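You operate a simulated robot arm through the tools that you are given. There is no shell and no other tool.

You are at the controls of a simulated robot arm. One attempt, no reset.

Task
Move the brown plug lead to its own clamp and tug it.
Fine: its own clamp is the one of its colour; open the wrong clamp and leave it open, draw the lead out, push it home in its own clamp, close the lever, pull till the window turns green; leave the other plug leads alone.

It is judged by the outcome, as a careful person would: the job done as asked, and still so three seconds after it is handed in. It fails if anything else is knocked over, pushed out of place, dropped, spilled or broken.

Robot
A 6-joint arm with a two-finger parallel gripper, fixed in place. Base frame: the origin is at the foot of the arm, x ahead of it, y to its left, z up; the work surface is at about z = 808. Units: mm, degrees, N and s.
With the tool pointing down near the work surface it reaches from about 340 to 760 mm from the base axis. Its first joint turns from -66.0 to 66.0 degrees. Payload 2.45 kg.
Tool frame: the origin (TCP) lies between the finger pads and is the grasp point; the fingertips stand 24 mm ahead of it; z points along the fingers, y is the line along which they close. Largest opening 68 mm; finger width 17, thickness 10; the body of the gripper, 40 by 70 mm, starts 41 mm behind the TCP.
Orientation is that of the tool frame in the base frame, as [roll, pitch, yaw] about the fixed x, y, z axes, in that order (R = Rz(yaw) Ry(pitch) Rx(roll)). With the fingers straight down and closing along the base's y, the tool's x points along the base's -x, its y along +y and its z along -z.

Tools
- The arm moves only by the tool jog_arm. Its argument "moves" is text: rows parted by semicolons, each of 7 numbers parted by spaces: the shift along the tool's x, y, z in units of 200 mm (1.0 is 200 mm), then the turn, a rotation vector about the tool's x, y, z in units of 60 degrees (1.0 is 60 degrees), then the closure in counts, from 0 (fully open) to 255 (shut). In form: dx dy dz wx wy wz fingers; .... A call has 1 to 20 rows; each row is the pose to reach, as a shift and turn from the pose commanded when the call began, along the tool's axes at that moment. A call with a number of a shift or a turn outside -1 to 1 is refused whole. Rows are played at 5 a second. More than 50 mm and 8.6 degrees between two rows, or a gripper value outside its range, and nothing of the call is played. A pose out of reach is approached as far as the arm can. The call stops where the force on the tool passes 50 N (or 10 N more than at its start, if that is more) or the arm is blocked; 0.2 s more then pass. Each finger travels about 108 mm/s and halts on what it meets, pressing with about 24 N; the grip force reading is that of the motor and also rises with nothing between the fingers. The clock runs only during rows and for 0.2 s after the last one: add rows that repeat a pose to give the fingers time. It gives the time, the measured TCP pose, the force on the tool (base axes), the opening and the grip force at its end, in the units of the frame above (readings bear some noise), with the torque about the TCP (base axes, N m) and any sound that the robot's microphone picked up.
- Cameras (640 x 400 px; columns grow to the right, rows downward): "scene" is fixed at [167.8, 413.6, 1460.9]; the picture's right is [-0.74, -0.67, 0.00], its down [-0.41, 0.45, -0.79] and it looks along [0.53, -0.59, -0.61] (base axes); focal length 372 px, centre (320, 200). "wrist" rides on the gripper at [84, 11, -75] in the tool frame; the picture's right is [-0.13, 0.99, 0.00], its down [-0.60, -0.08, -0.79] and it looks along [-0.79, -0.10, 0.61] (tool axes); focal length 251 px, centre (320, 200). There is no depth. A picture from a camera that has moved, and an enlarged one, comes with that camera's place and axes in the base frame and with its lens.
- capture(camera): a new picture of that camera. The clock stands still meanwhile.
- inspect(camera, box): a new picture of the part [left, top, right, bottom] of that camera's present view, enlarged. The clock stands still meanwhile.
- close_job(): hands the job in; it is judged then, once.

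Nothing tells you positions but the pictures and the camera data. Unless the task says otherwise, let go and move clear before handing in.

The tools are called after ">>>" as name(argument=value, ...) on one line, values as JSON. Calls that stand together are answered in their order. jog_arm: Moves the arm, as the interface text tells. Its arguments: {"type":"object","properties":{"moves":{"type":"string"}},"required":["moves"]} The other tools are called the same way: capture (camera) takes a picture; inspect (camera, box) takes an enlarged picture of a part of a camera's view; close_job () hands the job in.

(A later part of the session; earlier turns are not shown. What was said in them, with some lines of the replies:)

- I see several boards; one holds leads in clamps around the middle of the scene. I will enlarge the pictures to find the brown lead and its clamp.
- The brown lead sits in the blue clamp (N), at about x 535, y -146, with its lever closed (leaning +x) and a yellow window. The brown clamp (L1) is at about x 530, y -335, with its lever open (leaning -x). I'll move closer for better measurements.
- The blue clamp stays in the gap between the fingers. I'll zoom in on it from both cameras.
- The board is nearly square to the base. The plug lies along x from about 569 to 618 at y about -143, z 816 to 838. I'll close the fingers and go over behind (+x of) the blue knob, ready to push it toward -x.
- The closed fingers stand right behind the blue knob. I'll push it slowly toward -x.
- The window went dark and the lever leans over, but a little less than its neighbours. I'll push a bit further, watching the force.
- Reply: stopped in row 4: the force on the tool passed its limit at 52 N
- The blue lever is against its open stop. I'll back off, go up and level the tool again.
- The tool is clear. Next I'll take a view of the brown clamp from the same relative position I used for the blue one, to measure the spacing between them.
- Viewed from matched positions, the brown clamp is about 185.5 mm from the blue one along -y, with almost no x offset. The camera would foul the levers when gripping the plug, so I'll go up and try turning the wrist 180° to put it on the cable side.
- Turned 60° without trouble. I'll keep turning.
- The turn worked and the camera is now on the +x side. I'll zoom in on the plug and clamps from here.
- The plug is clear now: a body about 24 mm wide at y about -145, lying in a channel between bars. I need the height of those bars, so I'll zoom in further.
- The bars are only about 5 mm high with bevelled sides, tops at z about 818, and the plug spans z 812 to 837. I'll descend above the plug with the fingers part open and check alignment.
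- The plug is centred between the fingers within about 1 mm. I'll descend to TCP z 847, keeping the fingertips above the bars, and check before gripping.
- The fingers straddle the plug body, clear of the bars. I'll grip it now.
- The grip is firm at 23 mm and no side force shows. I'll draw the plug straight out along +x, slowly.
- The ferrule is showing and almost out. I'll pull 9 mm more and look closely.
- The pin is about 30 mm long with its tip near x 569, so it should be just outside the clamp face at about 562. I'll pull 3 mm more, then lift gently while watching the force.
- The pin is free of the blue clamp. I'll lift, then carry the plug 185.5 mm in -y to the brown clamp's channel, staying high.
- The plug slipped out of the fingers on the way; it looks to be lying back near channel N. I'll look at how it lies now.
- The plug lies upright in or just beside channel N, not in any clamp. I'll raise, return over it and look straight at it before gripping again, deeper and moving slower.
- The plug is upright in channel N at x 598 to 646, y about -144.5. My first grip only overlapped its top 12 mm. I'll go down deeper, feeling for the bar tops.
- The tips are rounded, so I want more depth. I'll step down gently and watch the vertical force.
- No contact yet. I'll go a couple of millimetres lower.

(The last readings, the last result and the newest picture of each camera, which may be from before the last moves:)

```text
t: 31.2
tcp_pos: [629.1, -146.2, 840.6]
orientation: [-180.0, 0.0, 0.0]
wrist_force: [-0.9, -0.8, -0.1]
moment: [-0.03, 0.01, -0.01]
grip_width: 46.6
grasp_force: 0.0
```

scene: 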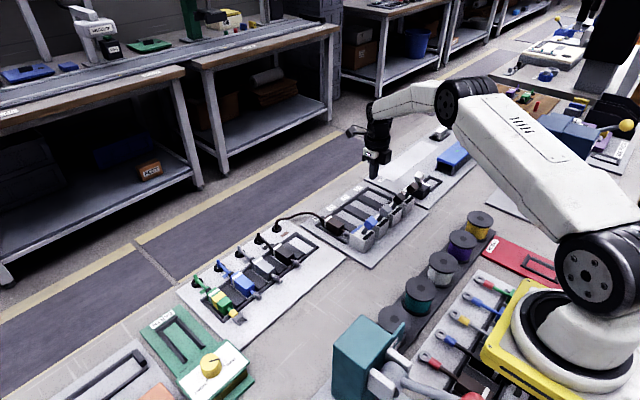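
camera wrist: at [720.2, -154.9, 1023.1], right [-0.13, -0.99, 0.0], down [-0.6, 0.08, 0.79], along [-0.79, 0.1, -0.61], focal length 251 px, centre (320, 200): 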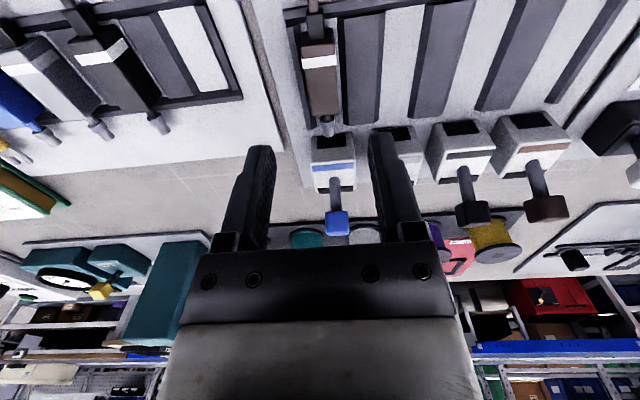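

>>> jog_arm(moves="0 0 0.004 0 0 0 80; 0 0 0.008 0 0 0 80; 0 0 0.008 0 0 0 80")

>>> inspect(camera="scene", box=[320, 205, 350, 235])

```text
t: 32.0
tcp_pos: [629.9, -145.3, 838.7]
orientation: [-179.9, 0.0, 0.0]
wrist_force: [1.3, -0.5, 0.4]
moment: [0.0, -0.03, 0.01]
grip_width: 46.7
grasp_force: 0.0
```

```text
13.33 times, centred on (335, 220) of scene
camera zoom: at [167.8, 413.6, 1460.9], right [-0.74, -0.67, 0.0], down [-0.41, 0.45, -0.79], along [0.53, -0.59, -0.61], focal length 4956 px, centre (120, -67)
```

zoom: 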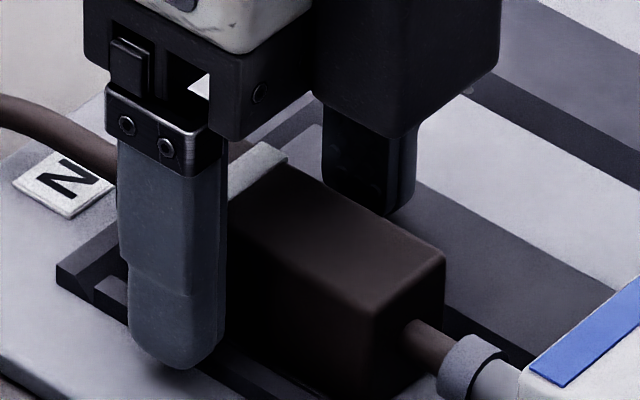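

The tips are now about 20 mm down the plug body and still free. I'll grip here and test with a small slow lift.

>>> jog_arm(moves="0 0 0 0 0 0 120; 0 0 0 0 0 0 160; 0 0 0 0 0 0 255; 0 0 0 0 0 0 255; 0 0 0 0 0 0 255")

>>> inspect(camera="wrist", box=[250, 60, 410, 250])

```text
t: 33.2
tcp_pos: [631.3, -144.9, 839.2]
orientation: [-179.9, 0.0, 0.0]
wrist_force: [0.1, -0.9, 0.4]
moment: [0.01, -0.02, 0.01]
grip_width: 23.6
grasp_force: 24.1
```

```text
2.11 times, centred on (330, 155) of wrist
camera zoom: at [713.9, -156.6, 913.8], right [-0.13, -0.99, 0.0], down [-0.6, 0.08, 0.79], along [-0.79, 0.1, -0.61], focal length 529 px, centre (299, 295)
```

zoom: 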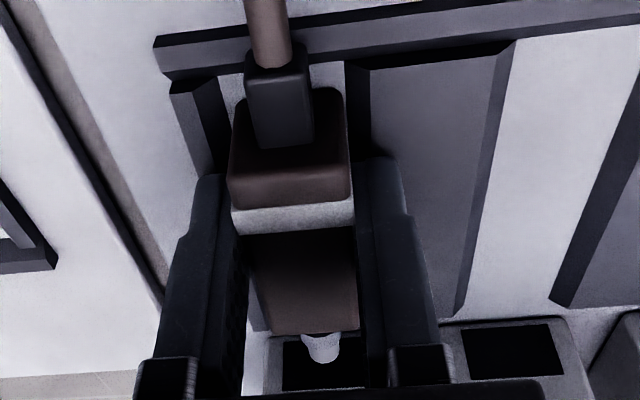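

Gripped at 23.6 mm. I'll ease back 3 mm and lift slowly in small steps.

>>> jog_arm(moves="0.008 0 0 0 0 0 255; 0.015 0 0 0 0 0 255; 0.015 0 -0.015 0 0 0 255; 0.015 0 -0.03 0 0 0 255; 0.015 0 -0.045 0 0 0 255; 0.015 0 -0.06 0 0 0 255; 0.015 0 -0.075 0 0 0 255; 0.015 0 -0.075 0 0 0 255")

>>> inspect(camera="scene", box=[300, 190, 380, 250])

>>> inspect(camera="wrist", box=[250, 60, 410, 250])

```text
t: 35.0
tcp_pos: [633.0, -145.1, 855.0]
orientation: [-179.9, 0.1, 0.0]
wrist_force: [0.2, -1.2, -0.7]
moment: [0.02, 0.0, -0.01]
grip_width: 23.6
grasp_force: 23.6
```

```text
6.67 times, centred on (340, 220) of scene
camera zoom: at [167.8, 413.6, 1460.9], right [-0.74, -0.67, 0.0], down [-0.41, 0.45, -0.79], along [0.53, -0.59, -0.61], focal length 2478 px, centre (187, 67)
```

zoom: 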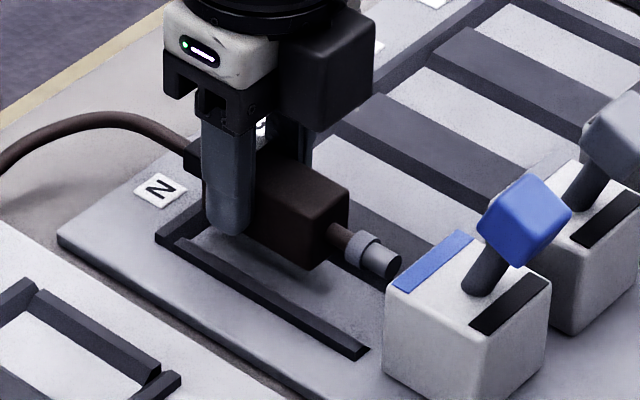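

```text
2.11 times, centred on (330, 155) of wrist
camera zoom: at [716.8, -156.8, 929.2], right [-0.13, -0.99, 0.0], down [-0.6, 0.08, 0.79], along [-0.79, 0.1, -0.61], focal length 529 px, centre (299, 295)
```

zoom: 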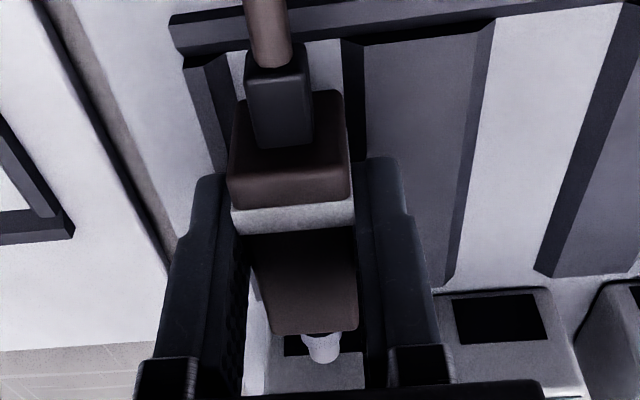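

The plug is held firmly and lifted clear of the bars. I'll carry it slowly toward L1 in stages.

>>> jog_arm(moves="0.01 0.03 -0.01 0 0 0 255; 0.02 0.07 -0.02 0 0 0 255; 0.02 0.11 -0.02 0 0 0 255; 0.02 0.15 -0.02 0 0 0 255; 0.02 0.19 -0.02 0 0 0 255; 0.02 0.23 -0.02 0 0 0 255; 0.02 0.27 -0.02 0 0 0 255; 0.02 0.31 -0.02 0 0 0 255; 0.02 0.31 -0.02 0 0 0 255")

>>> inspect(camera="wrist", box=[250, 60, 410, 250])

>>> inspect(camera="scene", box=[260, 150, 420, 260])

```text
t: 37.0
tcp_pos: [636.4, -207.4, 858.1]
orientation: [-179.7, 0.1, 0.0]
wrist_force: [-0.5, -1.3, -0.5]
moment: [0.01, -0.04, -0.03]
grip_width: 23.6
grasp_force: 24.0
```

```text
2.11 times, centred on (330, 155) of wrist
camera zoom: at [720.4, -218.6, 932.8], right [-0.13, -0.99, 0.0], down [-0.6, 0.08, 0.79], along [-0.79, 0.1, -0.61], focal length 529 px, centre (299, 295)
```

zoom: 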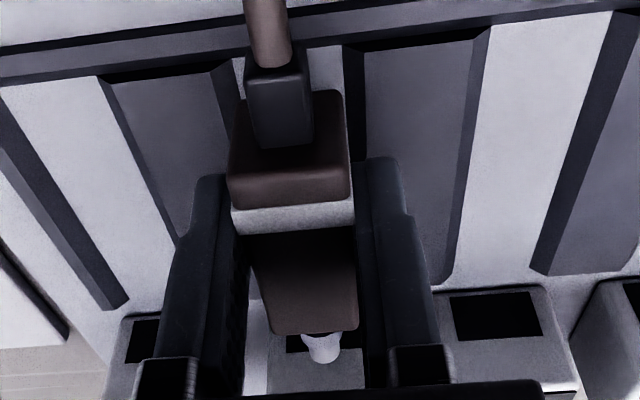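

```text
3.64 times, centred on (340, 205) of scene
camera zoom: at [167.8, 413.6, 1460.9], right [-0.74, -0.67, 0.0], down [-0.41, 0.45, -0.79], along [0.53, -0.59, -0.61], focal length 1352 px, centre (247, 182)
```

zoom: 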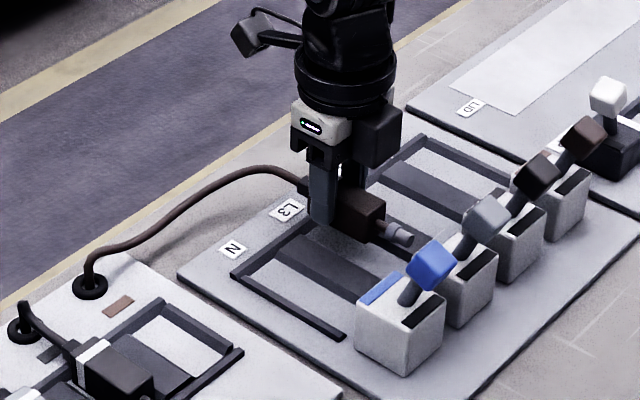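

The plug is still firm in the grip. The view at channel L3 matches that at N, which confirms a 62 mm pitch. I'll continue to L1.

>>> jog_arm(moves="0 0.04 0 0 0 0 255; 0 0.08 0 0 0 0 255; 0 0.12 0 0 0 0 255; 0 0.16 0 0 0 0 255; 0 0.2 0 0 0 0 255; 0 0.24 0 0 0 0 255; 0 0.28 0 0 0 0 255; 0 0.32 0 0 0 0 255; 0 0.36 0 0 0 0 255; 0 0.4 0 0 0 0 255; 0 0.44 0 0 0 0 255; 0 0.48 0 0 0 0 255; 0 0.52 0 0 0 0 255; 0 0.56 0 0 0 0 255; 0 0.6 0 0 0 0 255; 0 0.619 0 0 0 0 255; 0 0.619 0 0 0 0 255")

>>> inspect(camera="wrist", box=[250, 60, 410, 250])

>>> inspect(camera="scene", box=[260, 150, 420, 260])

```text
t: 40.6
tcp_pos: [637.5, -331.1, 859.4]
orientation: [-179.9, 0.0, 0.0]
wrist_force: [0.4, -0.3, -1.7]
moment: [-0.02, -0.02, 0.0]
grip_width: 23.3
grasp_force: 24.7
```

```text
2.11 times, centred on (330, 155) of wrist
camera zoom: at [720.9, -342.9, 932.8], right [-0.13, -0.99, 0.0], down [-0.6, 0.08, 0.79], along [-0.79, 0.1, -0.61], focal length 529 px, centre (299, 295)
```

zoom: 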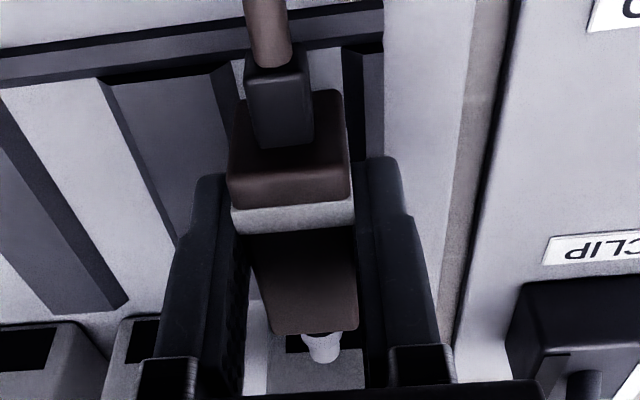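

```text
3.64 times, centred on (340, 205) of scene
camera zoom: at [167.8, 413.6, 1460.9], right [-0.74, -0.67, 0.0], down [-0.41, 0.45, -0.79], along [0.53, -0.59, -0.61], focal length 1352 px, centre (247, 182)
```

zoom: 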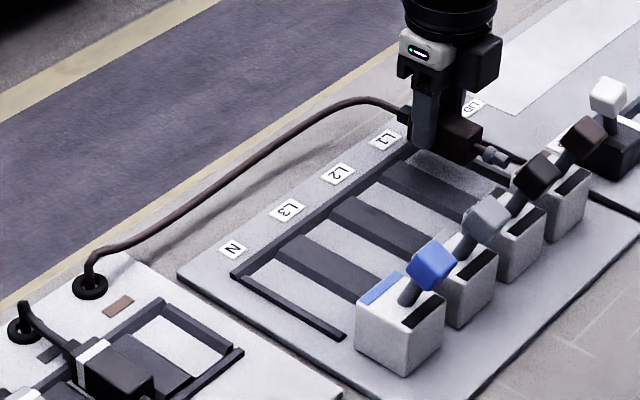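

I'm at channel L1 with everything aligned much as at N. I'll lower the plug slowly into the channel to 1 mm above the grip height, then compare alignment.

>>> jog_arm(moves="0 0 0.02 0 0 0 255; 0 0 0.04 0 0 0 255; 0 0 0.06 0 0 0 255; 0 0 0.075 0 0 0 255; 0 0 0.085 0 0 0 255; 0 0 0.09 0 0 0 255; 0 0 0.09 0 0 0 255")

>>> inspect(camera="wrist", box=[250, 60, 410, 250])

>>> inspect(camera="wrist", box=[300, 195, 370, 240])

>>> inspect(camera="scene", box=[350, 175, 410, 220])

```text
t: 42.2
tcp_pos: [636.2, -331.1, 841.2]
orientation: [-179.9, 0.0, -0.1]
wrist_force: [-3.8, -0.2, 6.0]
moment: [-0.03, -0.03, -0.02]
grip_width: 23.5
grasp_force: 23.6
```

```text
2.11 times, centred on (330, 155) of wrist
camera zoom: at [720.5, -343.0, 915.3], right [-0.13, -0.99, 0.0], down [-0.6, 0.08, 0.79], along [-0.79, 0.1, -0.61], focal length 529 px, centre (299, 295)
```

zoom: 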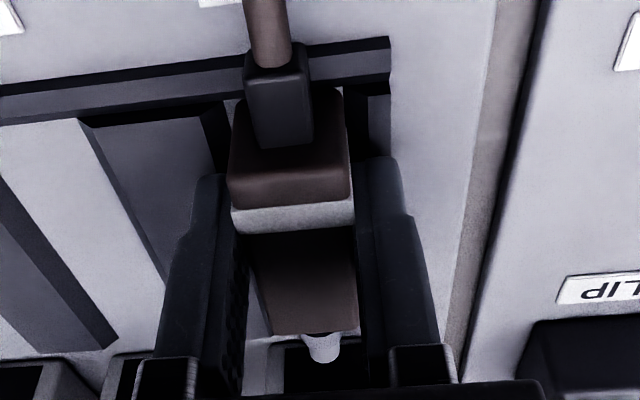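

```text
8.89 times, centred on (335, 218) of wrist
camera zoom: at [720.5, -343.0, 915.3], right [-0.13, -0.99, 0.0], down [-0.6, 0.08, 0.79], along [-0.79, 0.1, -0.61], focal length 2235 px, centre (187, 44)
```

zoom: 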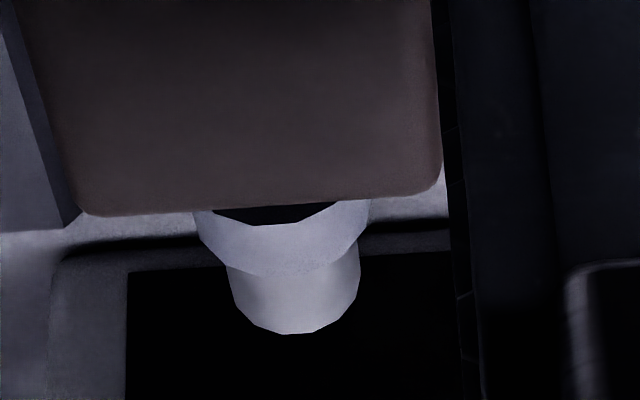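

```text
8.89 times, centred on (380, 198) of scene
camera zoom: at [167.5, 413.6, 1460.9], right [-0.74, -0.67, 0.0], down [-0.41, 0.45, -0.79], along [0.53, -0.59, -0.61], focal length 3304 px, centre (-213, 222)
```

zoom: 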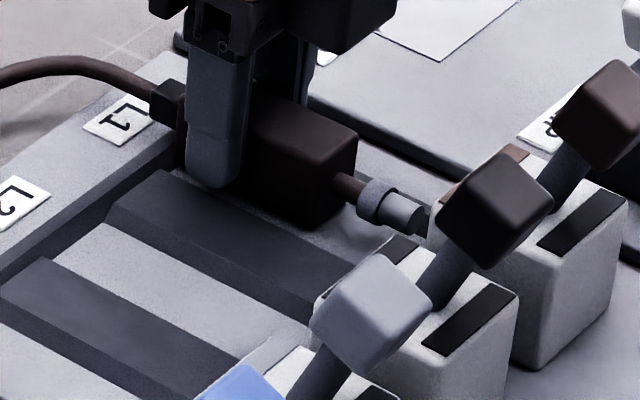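

The force shows the plug's rear touching the rear bar's bevel, so I'll raise 1.5 mm, come forward 5 mm and check again.

>>> jog_arm(moves="0 0 -0.01 0 0 0 255; -0.015 0 -0.01 0 0 0 255; -0.028 0 -0.008 0 0 0 255; -0.028 0 0 0 0 0 255; -0.028 0 0 0 0 0 255")

>>> inspect(camera="wrist", box=[250, 60, 410, 250])

>>> inspect(camera="wrist", box=[300, 195, 370, 240])

```text
t: 43.4
tcp_pos: [631.6, -332.0, 838.8]
orientation: [-179.9, -0.1, -0.1]
wrist_force: [-0.3, 0.7, -0.4]
moment: [0.01, -0.04, -0.02]
grip_width: 23.4
grasp_force: 24.2
```

```text
2.11 times, centred on (330, 155) of wrist
camera zoom: at [715.4, -343.1, 914.3], right [-0.13, -0.99, 0.0], down [-0.6, 0.08, 0.79], along [-0.79, 0.1, -0.61], focal length 529 px, centre (299, 295)
```

zoom: 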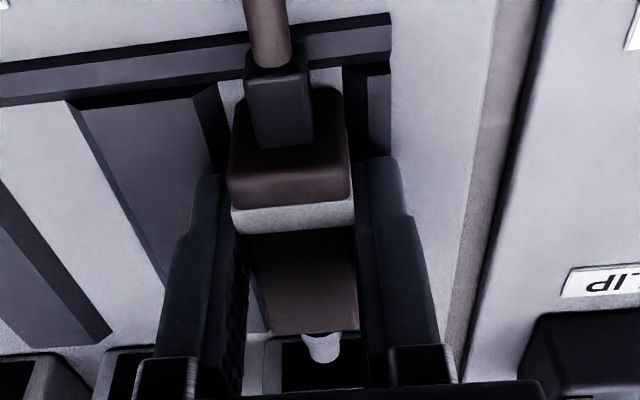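

```text
8.89 times, centred on (335, 218) of wrist
camera zoom: at [715.4, -343.1, 914.3], right [-0.13, -0.99, 0.0], down [-0.6, 0.08, 0.79], along [-0.79, 0.1, -0.61], focal length 2235 px, centre (187, 44)
```

zoom: 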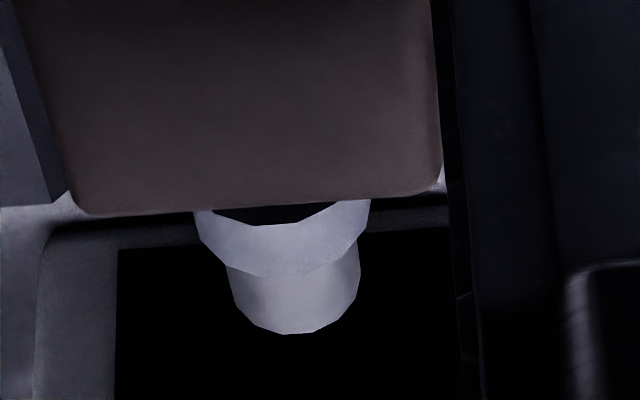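

The pin sits centred on the brown clamp's aperture, just as at N, with zero force. I'll push it in along -x slowly.

>>> jog_arm(moves="-0.015 0 0 0 0 0 255; -0.03 0 0 0 0 0 255; -0.045 0 0 0 0 0 255; -0.06 0 0 0 0 0 255; -0.075 0 0 0 0 0 255; -0.09 0 0 0 0 0 255; -0.1 0 0 0 0 0 255; -0.1 0 0 0 0 0 255")

>>> inspect(camera="wrist", box=[250, 60, 410, 250])

>>> inspect(camera="scene", box=[350, 175, 410, 220])

```text
t: 45.2
tcp_pos: [611.0, -332.3, 840.3]
orientation: [-179.8, 0.0, 0.1]
wrist_force: [-0.1, -0.4, -0.6]
moment: [0.01, 0.0, 0.0]
grip_width: 23.6
grasp_force: 23.8
```

```text
2.11 times, centred on (330, 155) of wrist
camera zoom: at [695.2, -342.7, 914.6], right [-0.13, -0.99, 0.0], down [-0.6, 0.08, 0.79], along [-0.79, 0.1, -0.61], focal length 529 px, centre (299, 295)
```

zoom: 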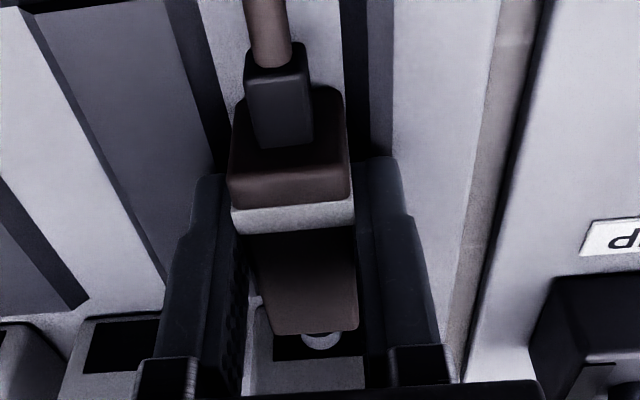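

```text
8.89 times, centred on (380, 198) of scene
camera zoom: at [167.8, 413.6, 1460.9], right [-0.74, -0.67, 0.0], down [-0.41, 0.45, -0.79], along [0.53, -0.59, -0.61], focal length 3304 px, centre (-213, 222)
```

zoom: 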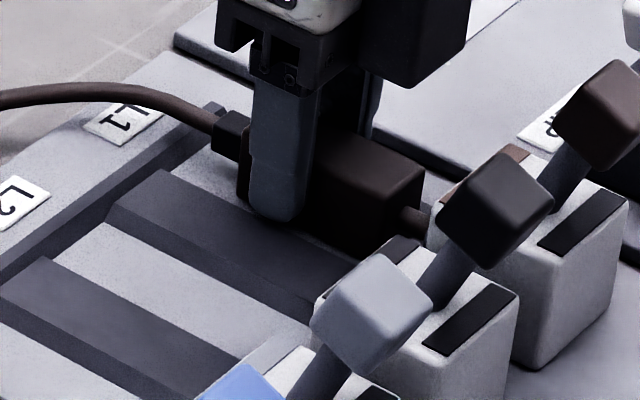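

The pin is entering with no resistance. I'll push the last 10 mm or so until it bottoms.

>>> jog_arm(moves="-0.015 0 0 0 0 0 255; -0.03 0 0 0 0 0 255; -0.04 0 0 0 0 0 255; -0.05 0 0 0 0 0 255; -0.055 0 0 0 0 0 255; -0.055 0 0 0 0 0 255")

>>> inspect(camera="wrist", box=[250, 60, 410, 250])

>>> inspect(camera="scene", box=[350, 175, 410, 220])

```text
t: 46.6
tcp_pos: [600.8, -331.9, 839.9]
orientation: [-179.9, -0.2, 0.0]
wrist_force: [4.9, 0.4, -1.8]
moment: [-0.02, -0.1, 0.01]
grip_width: 23.3
grasp_force: 24.3
```

```text
2.11 times, centred on (330, 155) of wrist
camera zoom: at [684.4, -343.1, 914.1], right [-0.13, -0.99, 0.0], down [-0.6, 0.08, 0.79], along [-0.79, 0.1, -0.61], focal length 529 px, centre (299, 295)
```

zoom: 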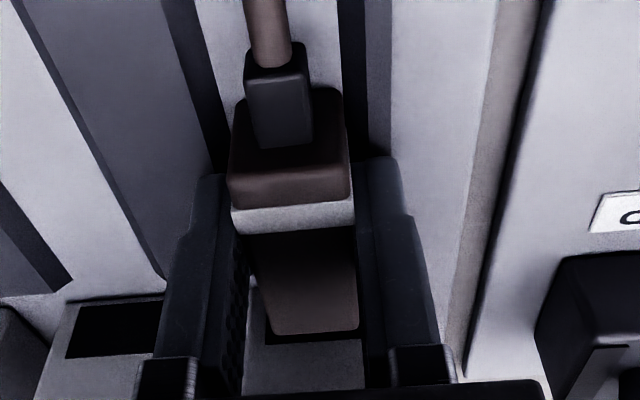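

```text
8.89 times, centred on (380, 198) of scene
camera zoom: at [167.9, 413.6, 1460.9], right [-0.74, -0.67, 0.0], down [-0.41, 0.45, -0.79], along [0.53, -0.59, -0.61], focal length 3304 px, centre (-213, 222)
```

zoom: 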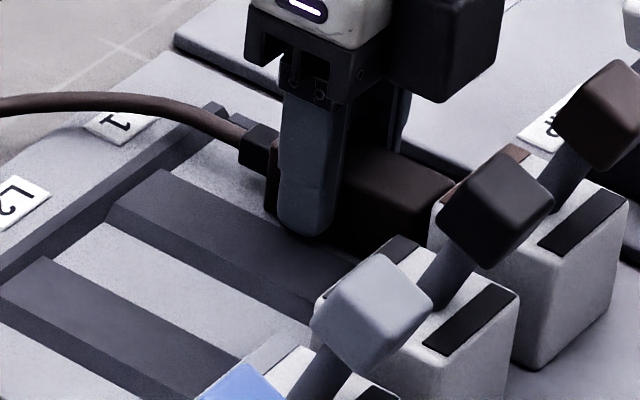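

Resistance begins right at the expected home depth. I'll press a little more to be sure it's home.

>>> jog_arm(moves="-0.005 0 0 0 0 0 255; -0.01 0 0 0 0 0 255; -0.015 0 0 0 0 0 255; -0.015 0 0 0 0 0 255")

>>> inspect(camera="wrist", box=[250, 60, 410, 250])

```text
t: 47.6
tcp_pos: [599.6, -331.2, 839.4]
orientation: [-179.9, -0.3, 0.2]
wrist_force: [22.7, 1.2, 0.3]
moment: [0.03, -0.27, -0.02]
grip_width: 23.3
grasp_force: 24.2
```

```text
2.11 times, centred on (330, 155) of wrist
camera zoom: at [682.8, -343.0, 915.3], right [-0.13, -0.99, 0.0], down [-0.61, 0.08, 0.79], along [-0.78, 0.1, -0.61], focal length 529 px, centre (299, 295)
```

zoom: 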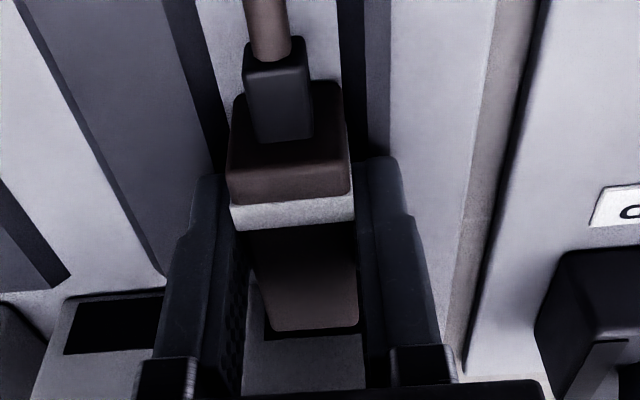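

The plug is home, pressing 22.7 N against the stop. I'll relax the push, open the fingers and rise clear.

>>> jog_arm(moves="0.009 0 0 0 0 0 255; 0.009 0 0 0 0 0 180; 0.009 0 0 0 0 0 130; 0.009 0 0 0 0 0 90; 0.009 0 0 0 0 0 90; 0.009 0 -0.04 0 0 0 90; 0.009 0 -0.1 0 0 0 90; 0.009 0 -0.3 0 0 0 90; 0.009 0 -0.5 0 0 0 90; 0.009 0 -0.6 0 0 0 90; 0.009 0 -0.6 0 0 0 90")

>>> capture(camera="wrist")

>>> inspect(camera="scene", box=[340, 160, 420, 220])

```text
t: 50.0
tcp_pos: [600.8, -331.9, 960.1]
orientation: [-179.9, -0.1, 0.0]
wrist_force: [0.3, -0.1, -0.3]
moment: [-0.01, -0.03, -0.02]
grip_width: 44.0
grasp_force: 0.0
```

```text
taken
camera wrist: at [684.5, -343.1, 1034.5], right [-0.13, -0.99, 0.0], down [-0.6, 0.08, 0.79], along [-0.79, 0.1, -0.61], focal length 251 px, centre (320, 200)
```

wrist: 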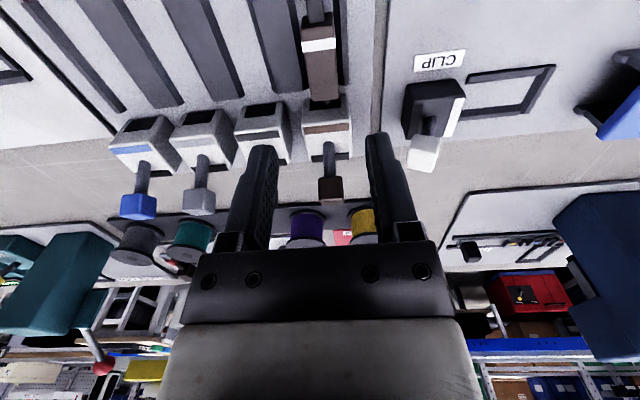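

```text
6.67 times, centred on (380, 190) of scene
camera zoom: at [167.8, 413.6, 1460.9], right [-0.74, -0.67, 0.0], down [-0.41, 0.45, -0.79], along [0.53, -0.59, -0.61], focal length 2478 px, centre (-80, 267)
```

zoom: 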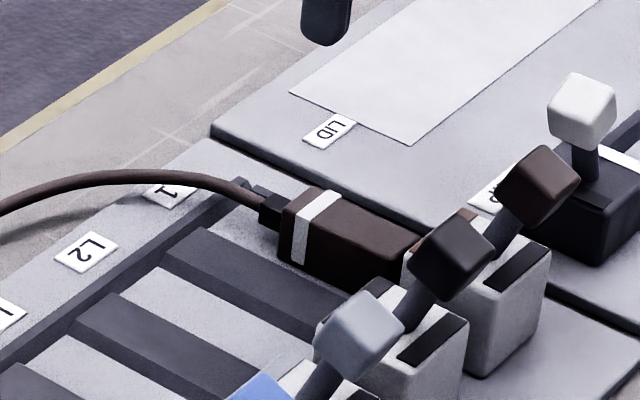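

The plug stays seated in the brown clamp. I'll close the fingers and go in front (-x side) of the brown knob.

>>> jog_arm(moves="-0.2 0 -0.05 0 0 0 255; -0.4 0 -0.05 0 0 0 255; -0.6 0 -0.05 0 0 0 255; -0.64 0 0 0 0 0 255; -0.64 0 0.16 0 0 0 255; -0.64 0 0.31 0 0 0 255; -0.64 0 0.31 0 0 0 255")

>>> capture(camera="wrist")

>>> inspect(camera="scene", box=[340, 140, 440, 220])

```text
t: 51.6
tcp_pos: [469.9, -330.8, 897.7]
orientation: [-179.9, 0.0, 0.0]
wrist_force: [-0.1, 0.5, 0.5]
moment: [0.0, 0.0, -0.02]
grip_width: 0.0
grasp_force: 23.3
```

```text
taken
camera wrist: at [554.5, -341.8, 973.0], right [-0.13, -0.99, 0.0], down [-0.6, 0.08, 0.79], along [-0.79, 0.1, -0.61], focal length 251 px, centre (320, 200)
```

wrist: 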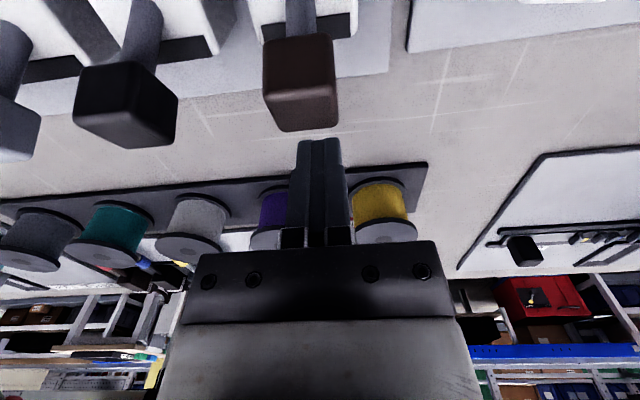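

```text
5.00 times, centred on (390, 180) of scene
camera zoom: at [167.8, 413.6, 1460.9], right [-0.74, -0.67, 0.0], down [-0.41, 0.45, -0.79], along [0.53, -0.59, -0.61], focal length 1858 px, centre (-30, 300)
```

zoom: 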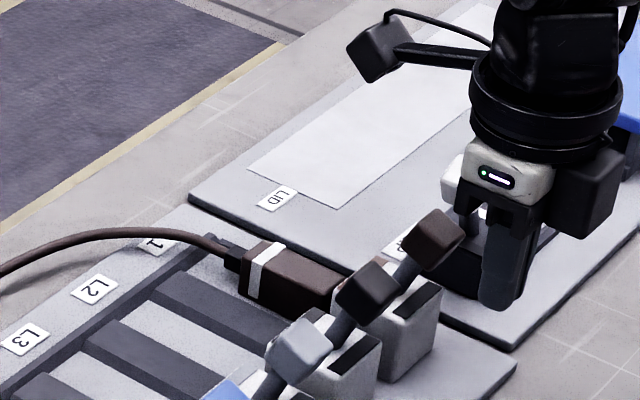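

The fingers are lined up with the brown knob. I'll push it toward +x to close the lever.

>>> jog_arm(moves="0.05 0 0 0 0 0 255; 0.1 0 0 0 0 0 255; 0.13 0 0 0 0 0 255; 0.15 0 0 0 0 0 255; 0.17 0 0 0 0 0 255; 0.19 0 0 0 0 0 255; 0.21 0 0 0 0 0 255; 0.23 0 0 0 0 0 255; 0.25 0 0 0 0 0 255; 0.27 0 0 0 0 0 255; 0.29 0 0 0 0 0 255; 0.31 0 0 0 0 0 255; 0.325 0 0 0 0 0 255; 0.325 0 0 0 0 0 255")

>>> capture(camera="wrist")

>>> inspect(camera="scene", box=[340, 140, 440, 220])

```text
t: 54.3
tcp_pos: [525.3, -331.8, 897.1]
orientation: [-179.3, 1.1, 0.0]
wrist_force: [-12.9, 2.1, 12.7]
moment: [0.15, 0.21, 0.03]
grip_width: 0.0
grasp_force: 23.0
stopped in row 13: the force on the tool passed its limit at 56 N (the readings are from after the stop); the commanded pose is now the measured one
```

```text
taken
camera wrist: at [611.3, -344.3, 970.7], right [-0.13, -0.99, -0.01], down [-0.59, 0.07, 0.81], along [-0.8, 0.11, -0.59], focal length 251 px, centre (320, 200)
```

wrist: 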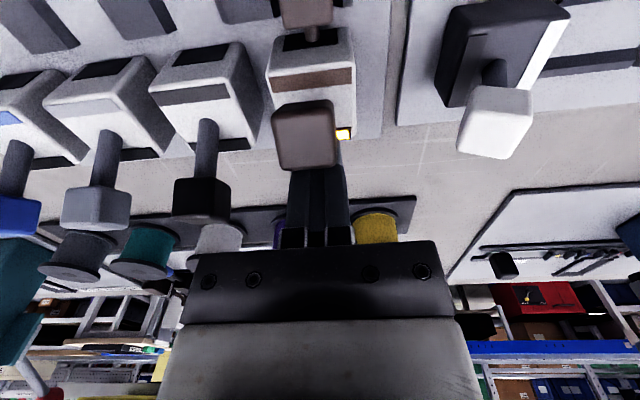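

```text
5.00 times, centred on (390, 180) of scene
camera zoom: at [167.2, 413.8, 1460.9], right [-0.74, -0.67, 0.0], down [-0.41, 0.45, -0.79], along [0.53, -0.59, -0.61], focal length 1858 px, centre (-30, 300)
```

zoom: 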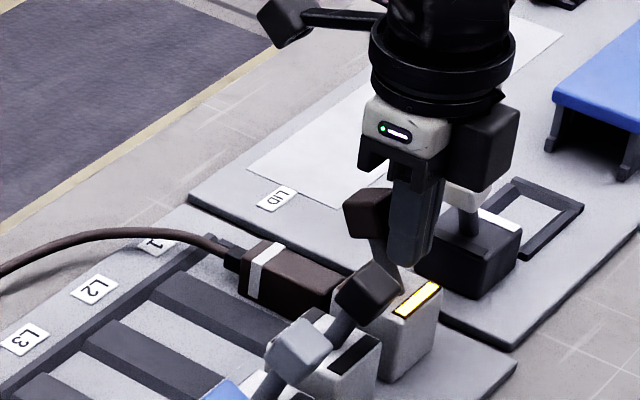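

The lever has closed and the window is yellow. I'll back off -x, rise and level the tool.

>>> jog_arm(moves="-0.05 0 0 -0.005 0.009 0 255; -0.15 0 0 -0.01 0.017 0 255; -0.15 0 -0.2 -0.01 0.017 0 255; -0.15 0 -0.4 -0.01 0.017 0 255; -0.15 0 -0.4 -0.01 0.017 0 255")

>>> inspect(camera="scene", box=[340, 140, 440, 220])

>>> capture(camera="wrist")

```text
t: 55.5
tcp_pos: [498.3, -332.6, 978.7]
orientation: [180.0, -0.1, 0.0]
wrist_force: [0.5, -0.7, -0.1]
moment: [-0.02, -0.02, 0.02]
grip_width: 0.0
grasp_force: 23.3
```

```text
5.00 times, centred on (390, 180) of scene
camera zoom: at [167.8, 413.6, 1460.9], right [-0.74, -0.67, 0.0], down [-0.41, 0.45, -0.79], along [0.53, -0.59, -0.61], focal length 1858 px, centre (-30, 300)
```

zoom: 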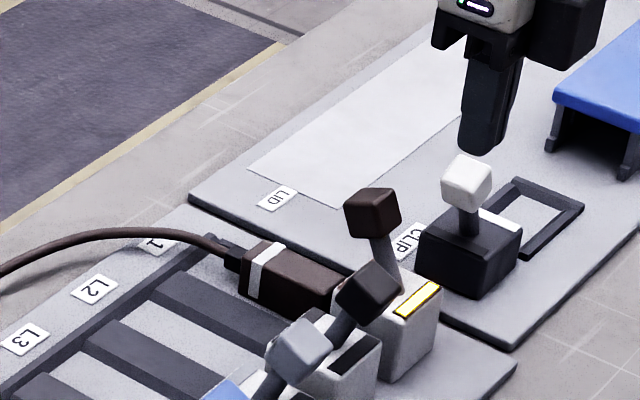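

```text
taken
camera wrist: at [582.5, -344.1, 1053.9], right [-0.13, -0.99, 0.0], down [-0.61, 0.08, 0.79], along [-0.79, 0.1, -0.61], focal length 251 px, centre (320, 200)
```

wrist: 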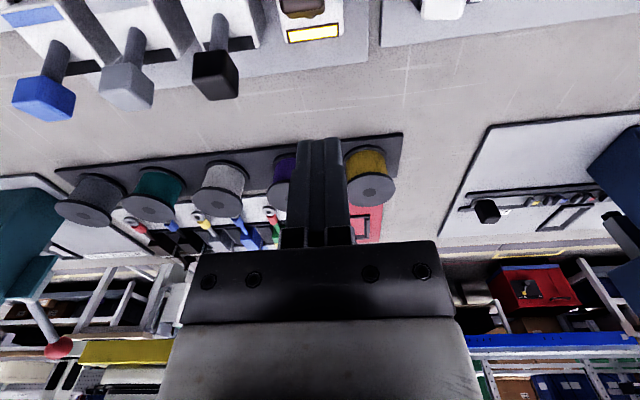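

The brown lever is closed like the blue one was at the start. I'll go back over the plug and grip it for the tug.

>>> jog_arm(moves="0.2 -0.002 0 0 0 0 180; 0.4 -0.004 0 0 0 0 100; 0.525 -0.004 0 0 0 0 80; 0.525 -0.004 0.2 0 0 0 80; 0.525 -0.004 0.4 0 0 0 80; 0.525 -0.004 0.48 0 0 0 80; 0.525 -0.004 0.48 0 0 0 80")

>>> capture(camera="wrist")

>>> inspect(camera="scene", box=[340, 140, 440, 220])

```text
t: 57.1
tcp_pos: [606.4, -333.6, 882.2]
orientation: [180.0, 0.0, 0.0]
wrist_force: [-0.4, 0.1, 0.5]
moment: [0.01, -0.02, 0.04]
grip_width: 46.6
grasp_force: 0.1
```

```text
taken
camera wrist: at [689.6, -344.7, 956.9], right [-0.13, -0.99, 0.0], down [-0.61, 0.08, 0.79], along [-0.79, 0.1, -0.61], focal length 251 px, centre (320, 200)
```

wrist: 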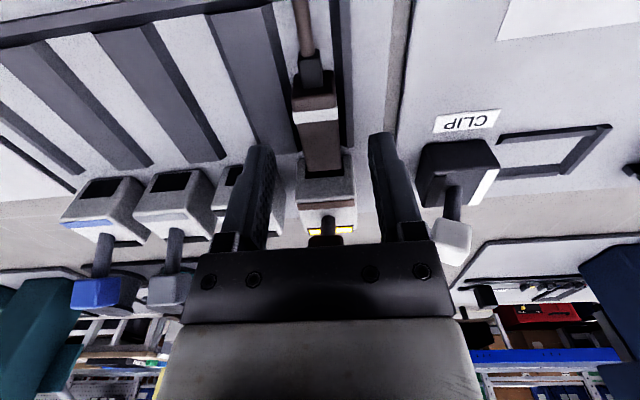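

```text
5.00 times, centred on (390, 180) of scene
camera zoom: at [167.8, 413.6, 1460.9], right [-0.74, -0.67, 0.0], down [-0.41, 0.45, -0.79], along [0.53, -0.59, -0.61], focal length 1858 px, centre (-30, 300)
```

zoom: 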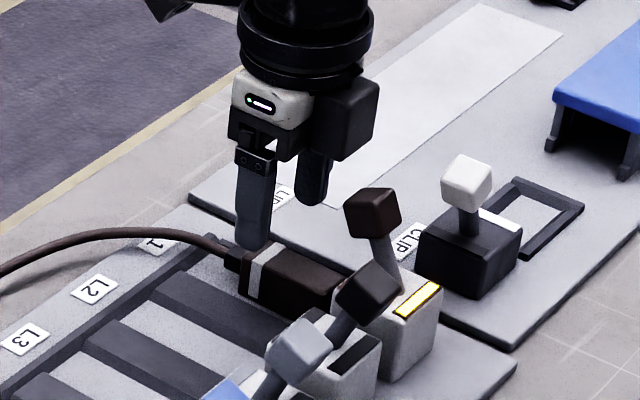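

The plug is about 1.7 mm to one side of the finger centre, so I'll correct that, descend to grip height and close.

>>> jog_arm(moves="-0.005 -0.008 0.06 0 0 0 80; -0.01 -0.008 0.12 0 0 0 80; -0.01 -0.008 0.17 0 0 0 80; -0.01 -0.008 0.2 0 0 0 80; -0.01 -0.008 0.208 0 0 0 80; -0.01 -0.008 0.208 0 0 0 80")

>>> inspect(camera="scene", box=[340, 150, 420, 220])

>>> inspect(camera="wrist", box=[230, 60, 420, 250])

```text
t: 58.5
tcp_pos: [602.3, -331.7, 840.8]
orientation: [179.9, 0.0, 0.0]
wrist_force: [1.7, -1.6, -0.4]
moment: [0.06, 0.03, 0.06]
grip_width: 46.6
grasp_force: 0.1
```

```text
5.71 times, centred on (380, 185) of scene
camera zoom: at [167.8, 413.6, 1460.9], right [-0.74, -0.67, 0.0], down [-0.41, 0.45, -0.79], along [0.53, -0.59, -0.61], focal length 2124 px, centre (-23, 286)
```

zoom: 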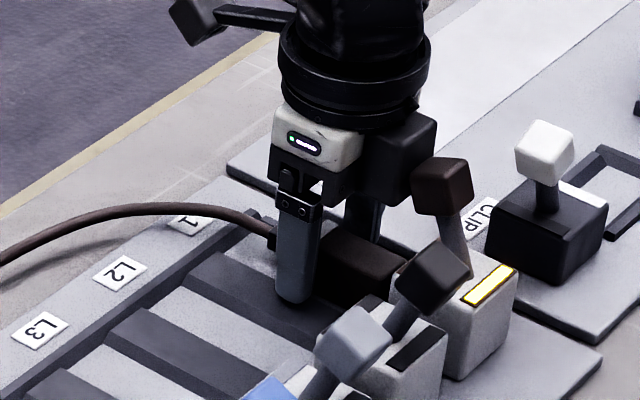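

```text
2.11 times, centred on (325, 155) of wrist
camera zoom: at [686.1, -342.3, 915.2], right [-0.13, -0.99, 0.0], down [-0.61, 0.08, 0.79], along [-0.79, 0.1, -0.61], focal length 529 px, centre (310, 295)
```

zoom: 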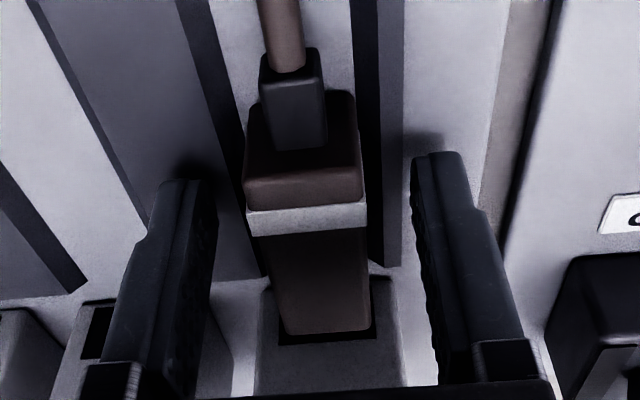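

The plug is well centred. I'll grip it, then tug in small steps.

>>> jog_arm(moves="0 0 0 0 0 0 130; 0 0 0 0 0 0 160; 0 0 0 0 0 0 255; 0 0 0 0 0 0 255; 0 0 0 0 0 0 255")

>>> jog_arm(moves="0.003 0 0 0 0 0 255; 0.006 0 0 0 0 0 255; 0.006 0 0 0 0 0 255")

>>> inspect(camera="scene", box=[340, 150, 420, 220])

```text
t: 59.7
tcp_pos: [601.8, -331.3, 841.3]
orientation: [-180.0, -0.2, 0.0]
wrist_force: [0.9, -3.6, -2.4]
moment: [-0.08, 0.01, -0.01]
grip_width: 23.6
grasp_force: 23.9
```

```text
t: 60.5
tcp_pos: [602.8, -331.1, 840.5]
orientation: [180.0, -0.1, 0.0]
wrist_force: [-6.5, -5.8, 0.0]
moment: [-0.12, 0.27, 0.04]
grip_width: 23.4
grasp_force: 23.8
```

```text
5.71 times, centred on (380, 185) of scene
camera zoom: at [167.6, 413.5, 1461.0], right [-0.74, -0.67, 0.0], down [-0.41, 0.46, -0.79], along [0.53, -0.59, -0.61], focal length 2124 px, centre (-23, 286)
```

zoom: 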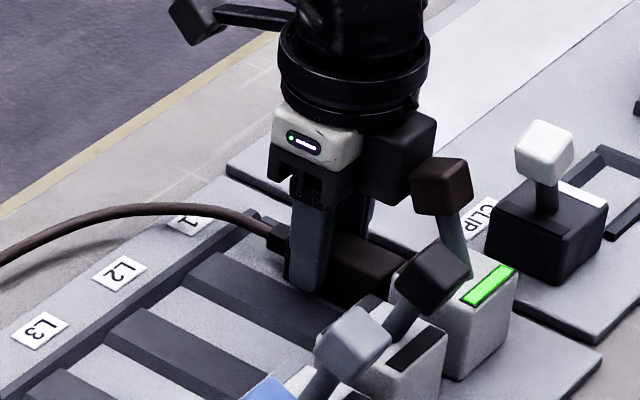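

The window has turned green. I'll relax the pull, open the fingers and rise straight up clear.

>>> jog_arm(moves="-0.004 0 0 0 0 0 255; -0.006 0 0 0 0 0 180; -0.006 0 0 0 0 0 130; -0.006 0 0 0 0 0 90; -0.006 0 0 0 0 0 80; -0.006 0 -0.04 0 0 0 80; -0.006 0 -0.1 0 0 0 80; -0.006 0 -0.3 0 0 0 80; -0.006 0 -0.5 0 0 0 80; -0.006 0 -0.7 0 0 0 80; -0.006 0 -0.9 0 0 0 80; -0.006 0 -0.9 0 0 0 80")

>>> inspect(camera="scene", box=[320, 150, 420, 250])

>>> capture(camera="scene")

>>> capture(camera="wrist")

```text
t: 63.1
tcp_pos: [601.3, -331.0, 1021.6]
orientation: [179.9, 0.0, -0.1]
wrist_force: [-0.5, -1.3, 0.2]
moment: [-0.01, 0.0, 0.01]
grip_width: 46.7
grasp_force: 0.0
```

```text
4.00 times, centred on (370, 200) of scene
camera zoom: at [167.8, 413.6, 1460.9], right [-0.74, -0.67, 0.0], down [-0.41, 0.45, -0.79], along [0.53, -0.59, -0.61], focal length 1487 px, centre (120, 200)
```

zoom: 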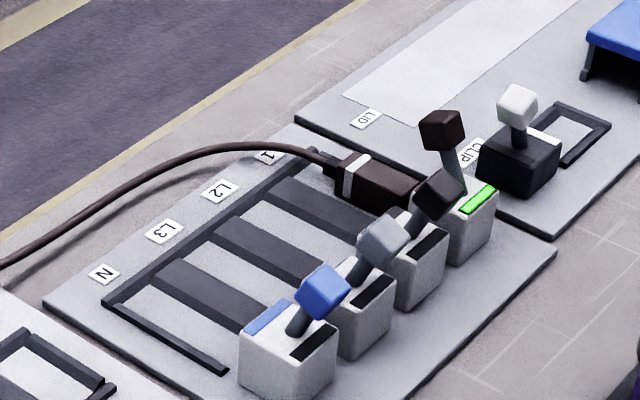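

```text
taken
```

scene: 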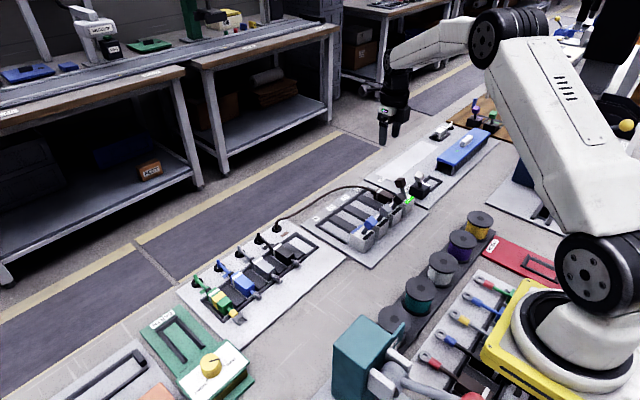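

```text
taken
camera wrist: at [685.8, -343.1, 1096.5], right [-0.13, -0.99, 0.0], down [-0.6, 0.08, 0.79], along [-0.79, 0.1, -0.61], focal length 251 px, centre (320, 200)
```

wrist: 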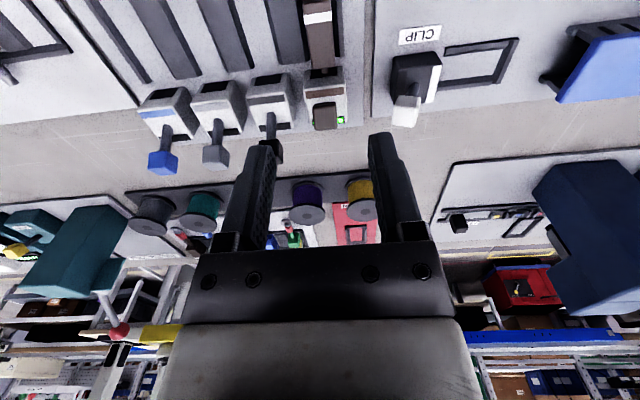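

The brown lead is seated in the brown clamp with the lever closed and the window green. The blue clamp is open and empty, the other leads look untouched, and the arm is clear, so I'm handing in.

>>> close_job()

```text
The job is handed in.
```

The brown plug lead is now in its own clamp (L1), with the lever closed. I tugged it and the window turned green. The blue clamp it came from is open and empty. In the last pictures the other leads looked untouched, and the arm was clear when I handed in.

**Slip on the way:** on my first try at carrying it, the plug slipped out of the fingers just after I drew it from the blue clamp. It came to rest upright in its own channel, and I saw nothing else disturbed. I gripped it deeper, moved more slowly and carried it across without trouble.

**Force stops:** two lever pushes hit the arm's force limit, at 52 N and 56 N, because I ran each lever into its end stop. Both levers ended up where they should be.
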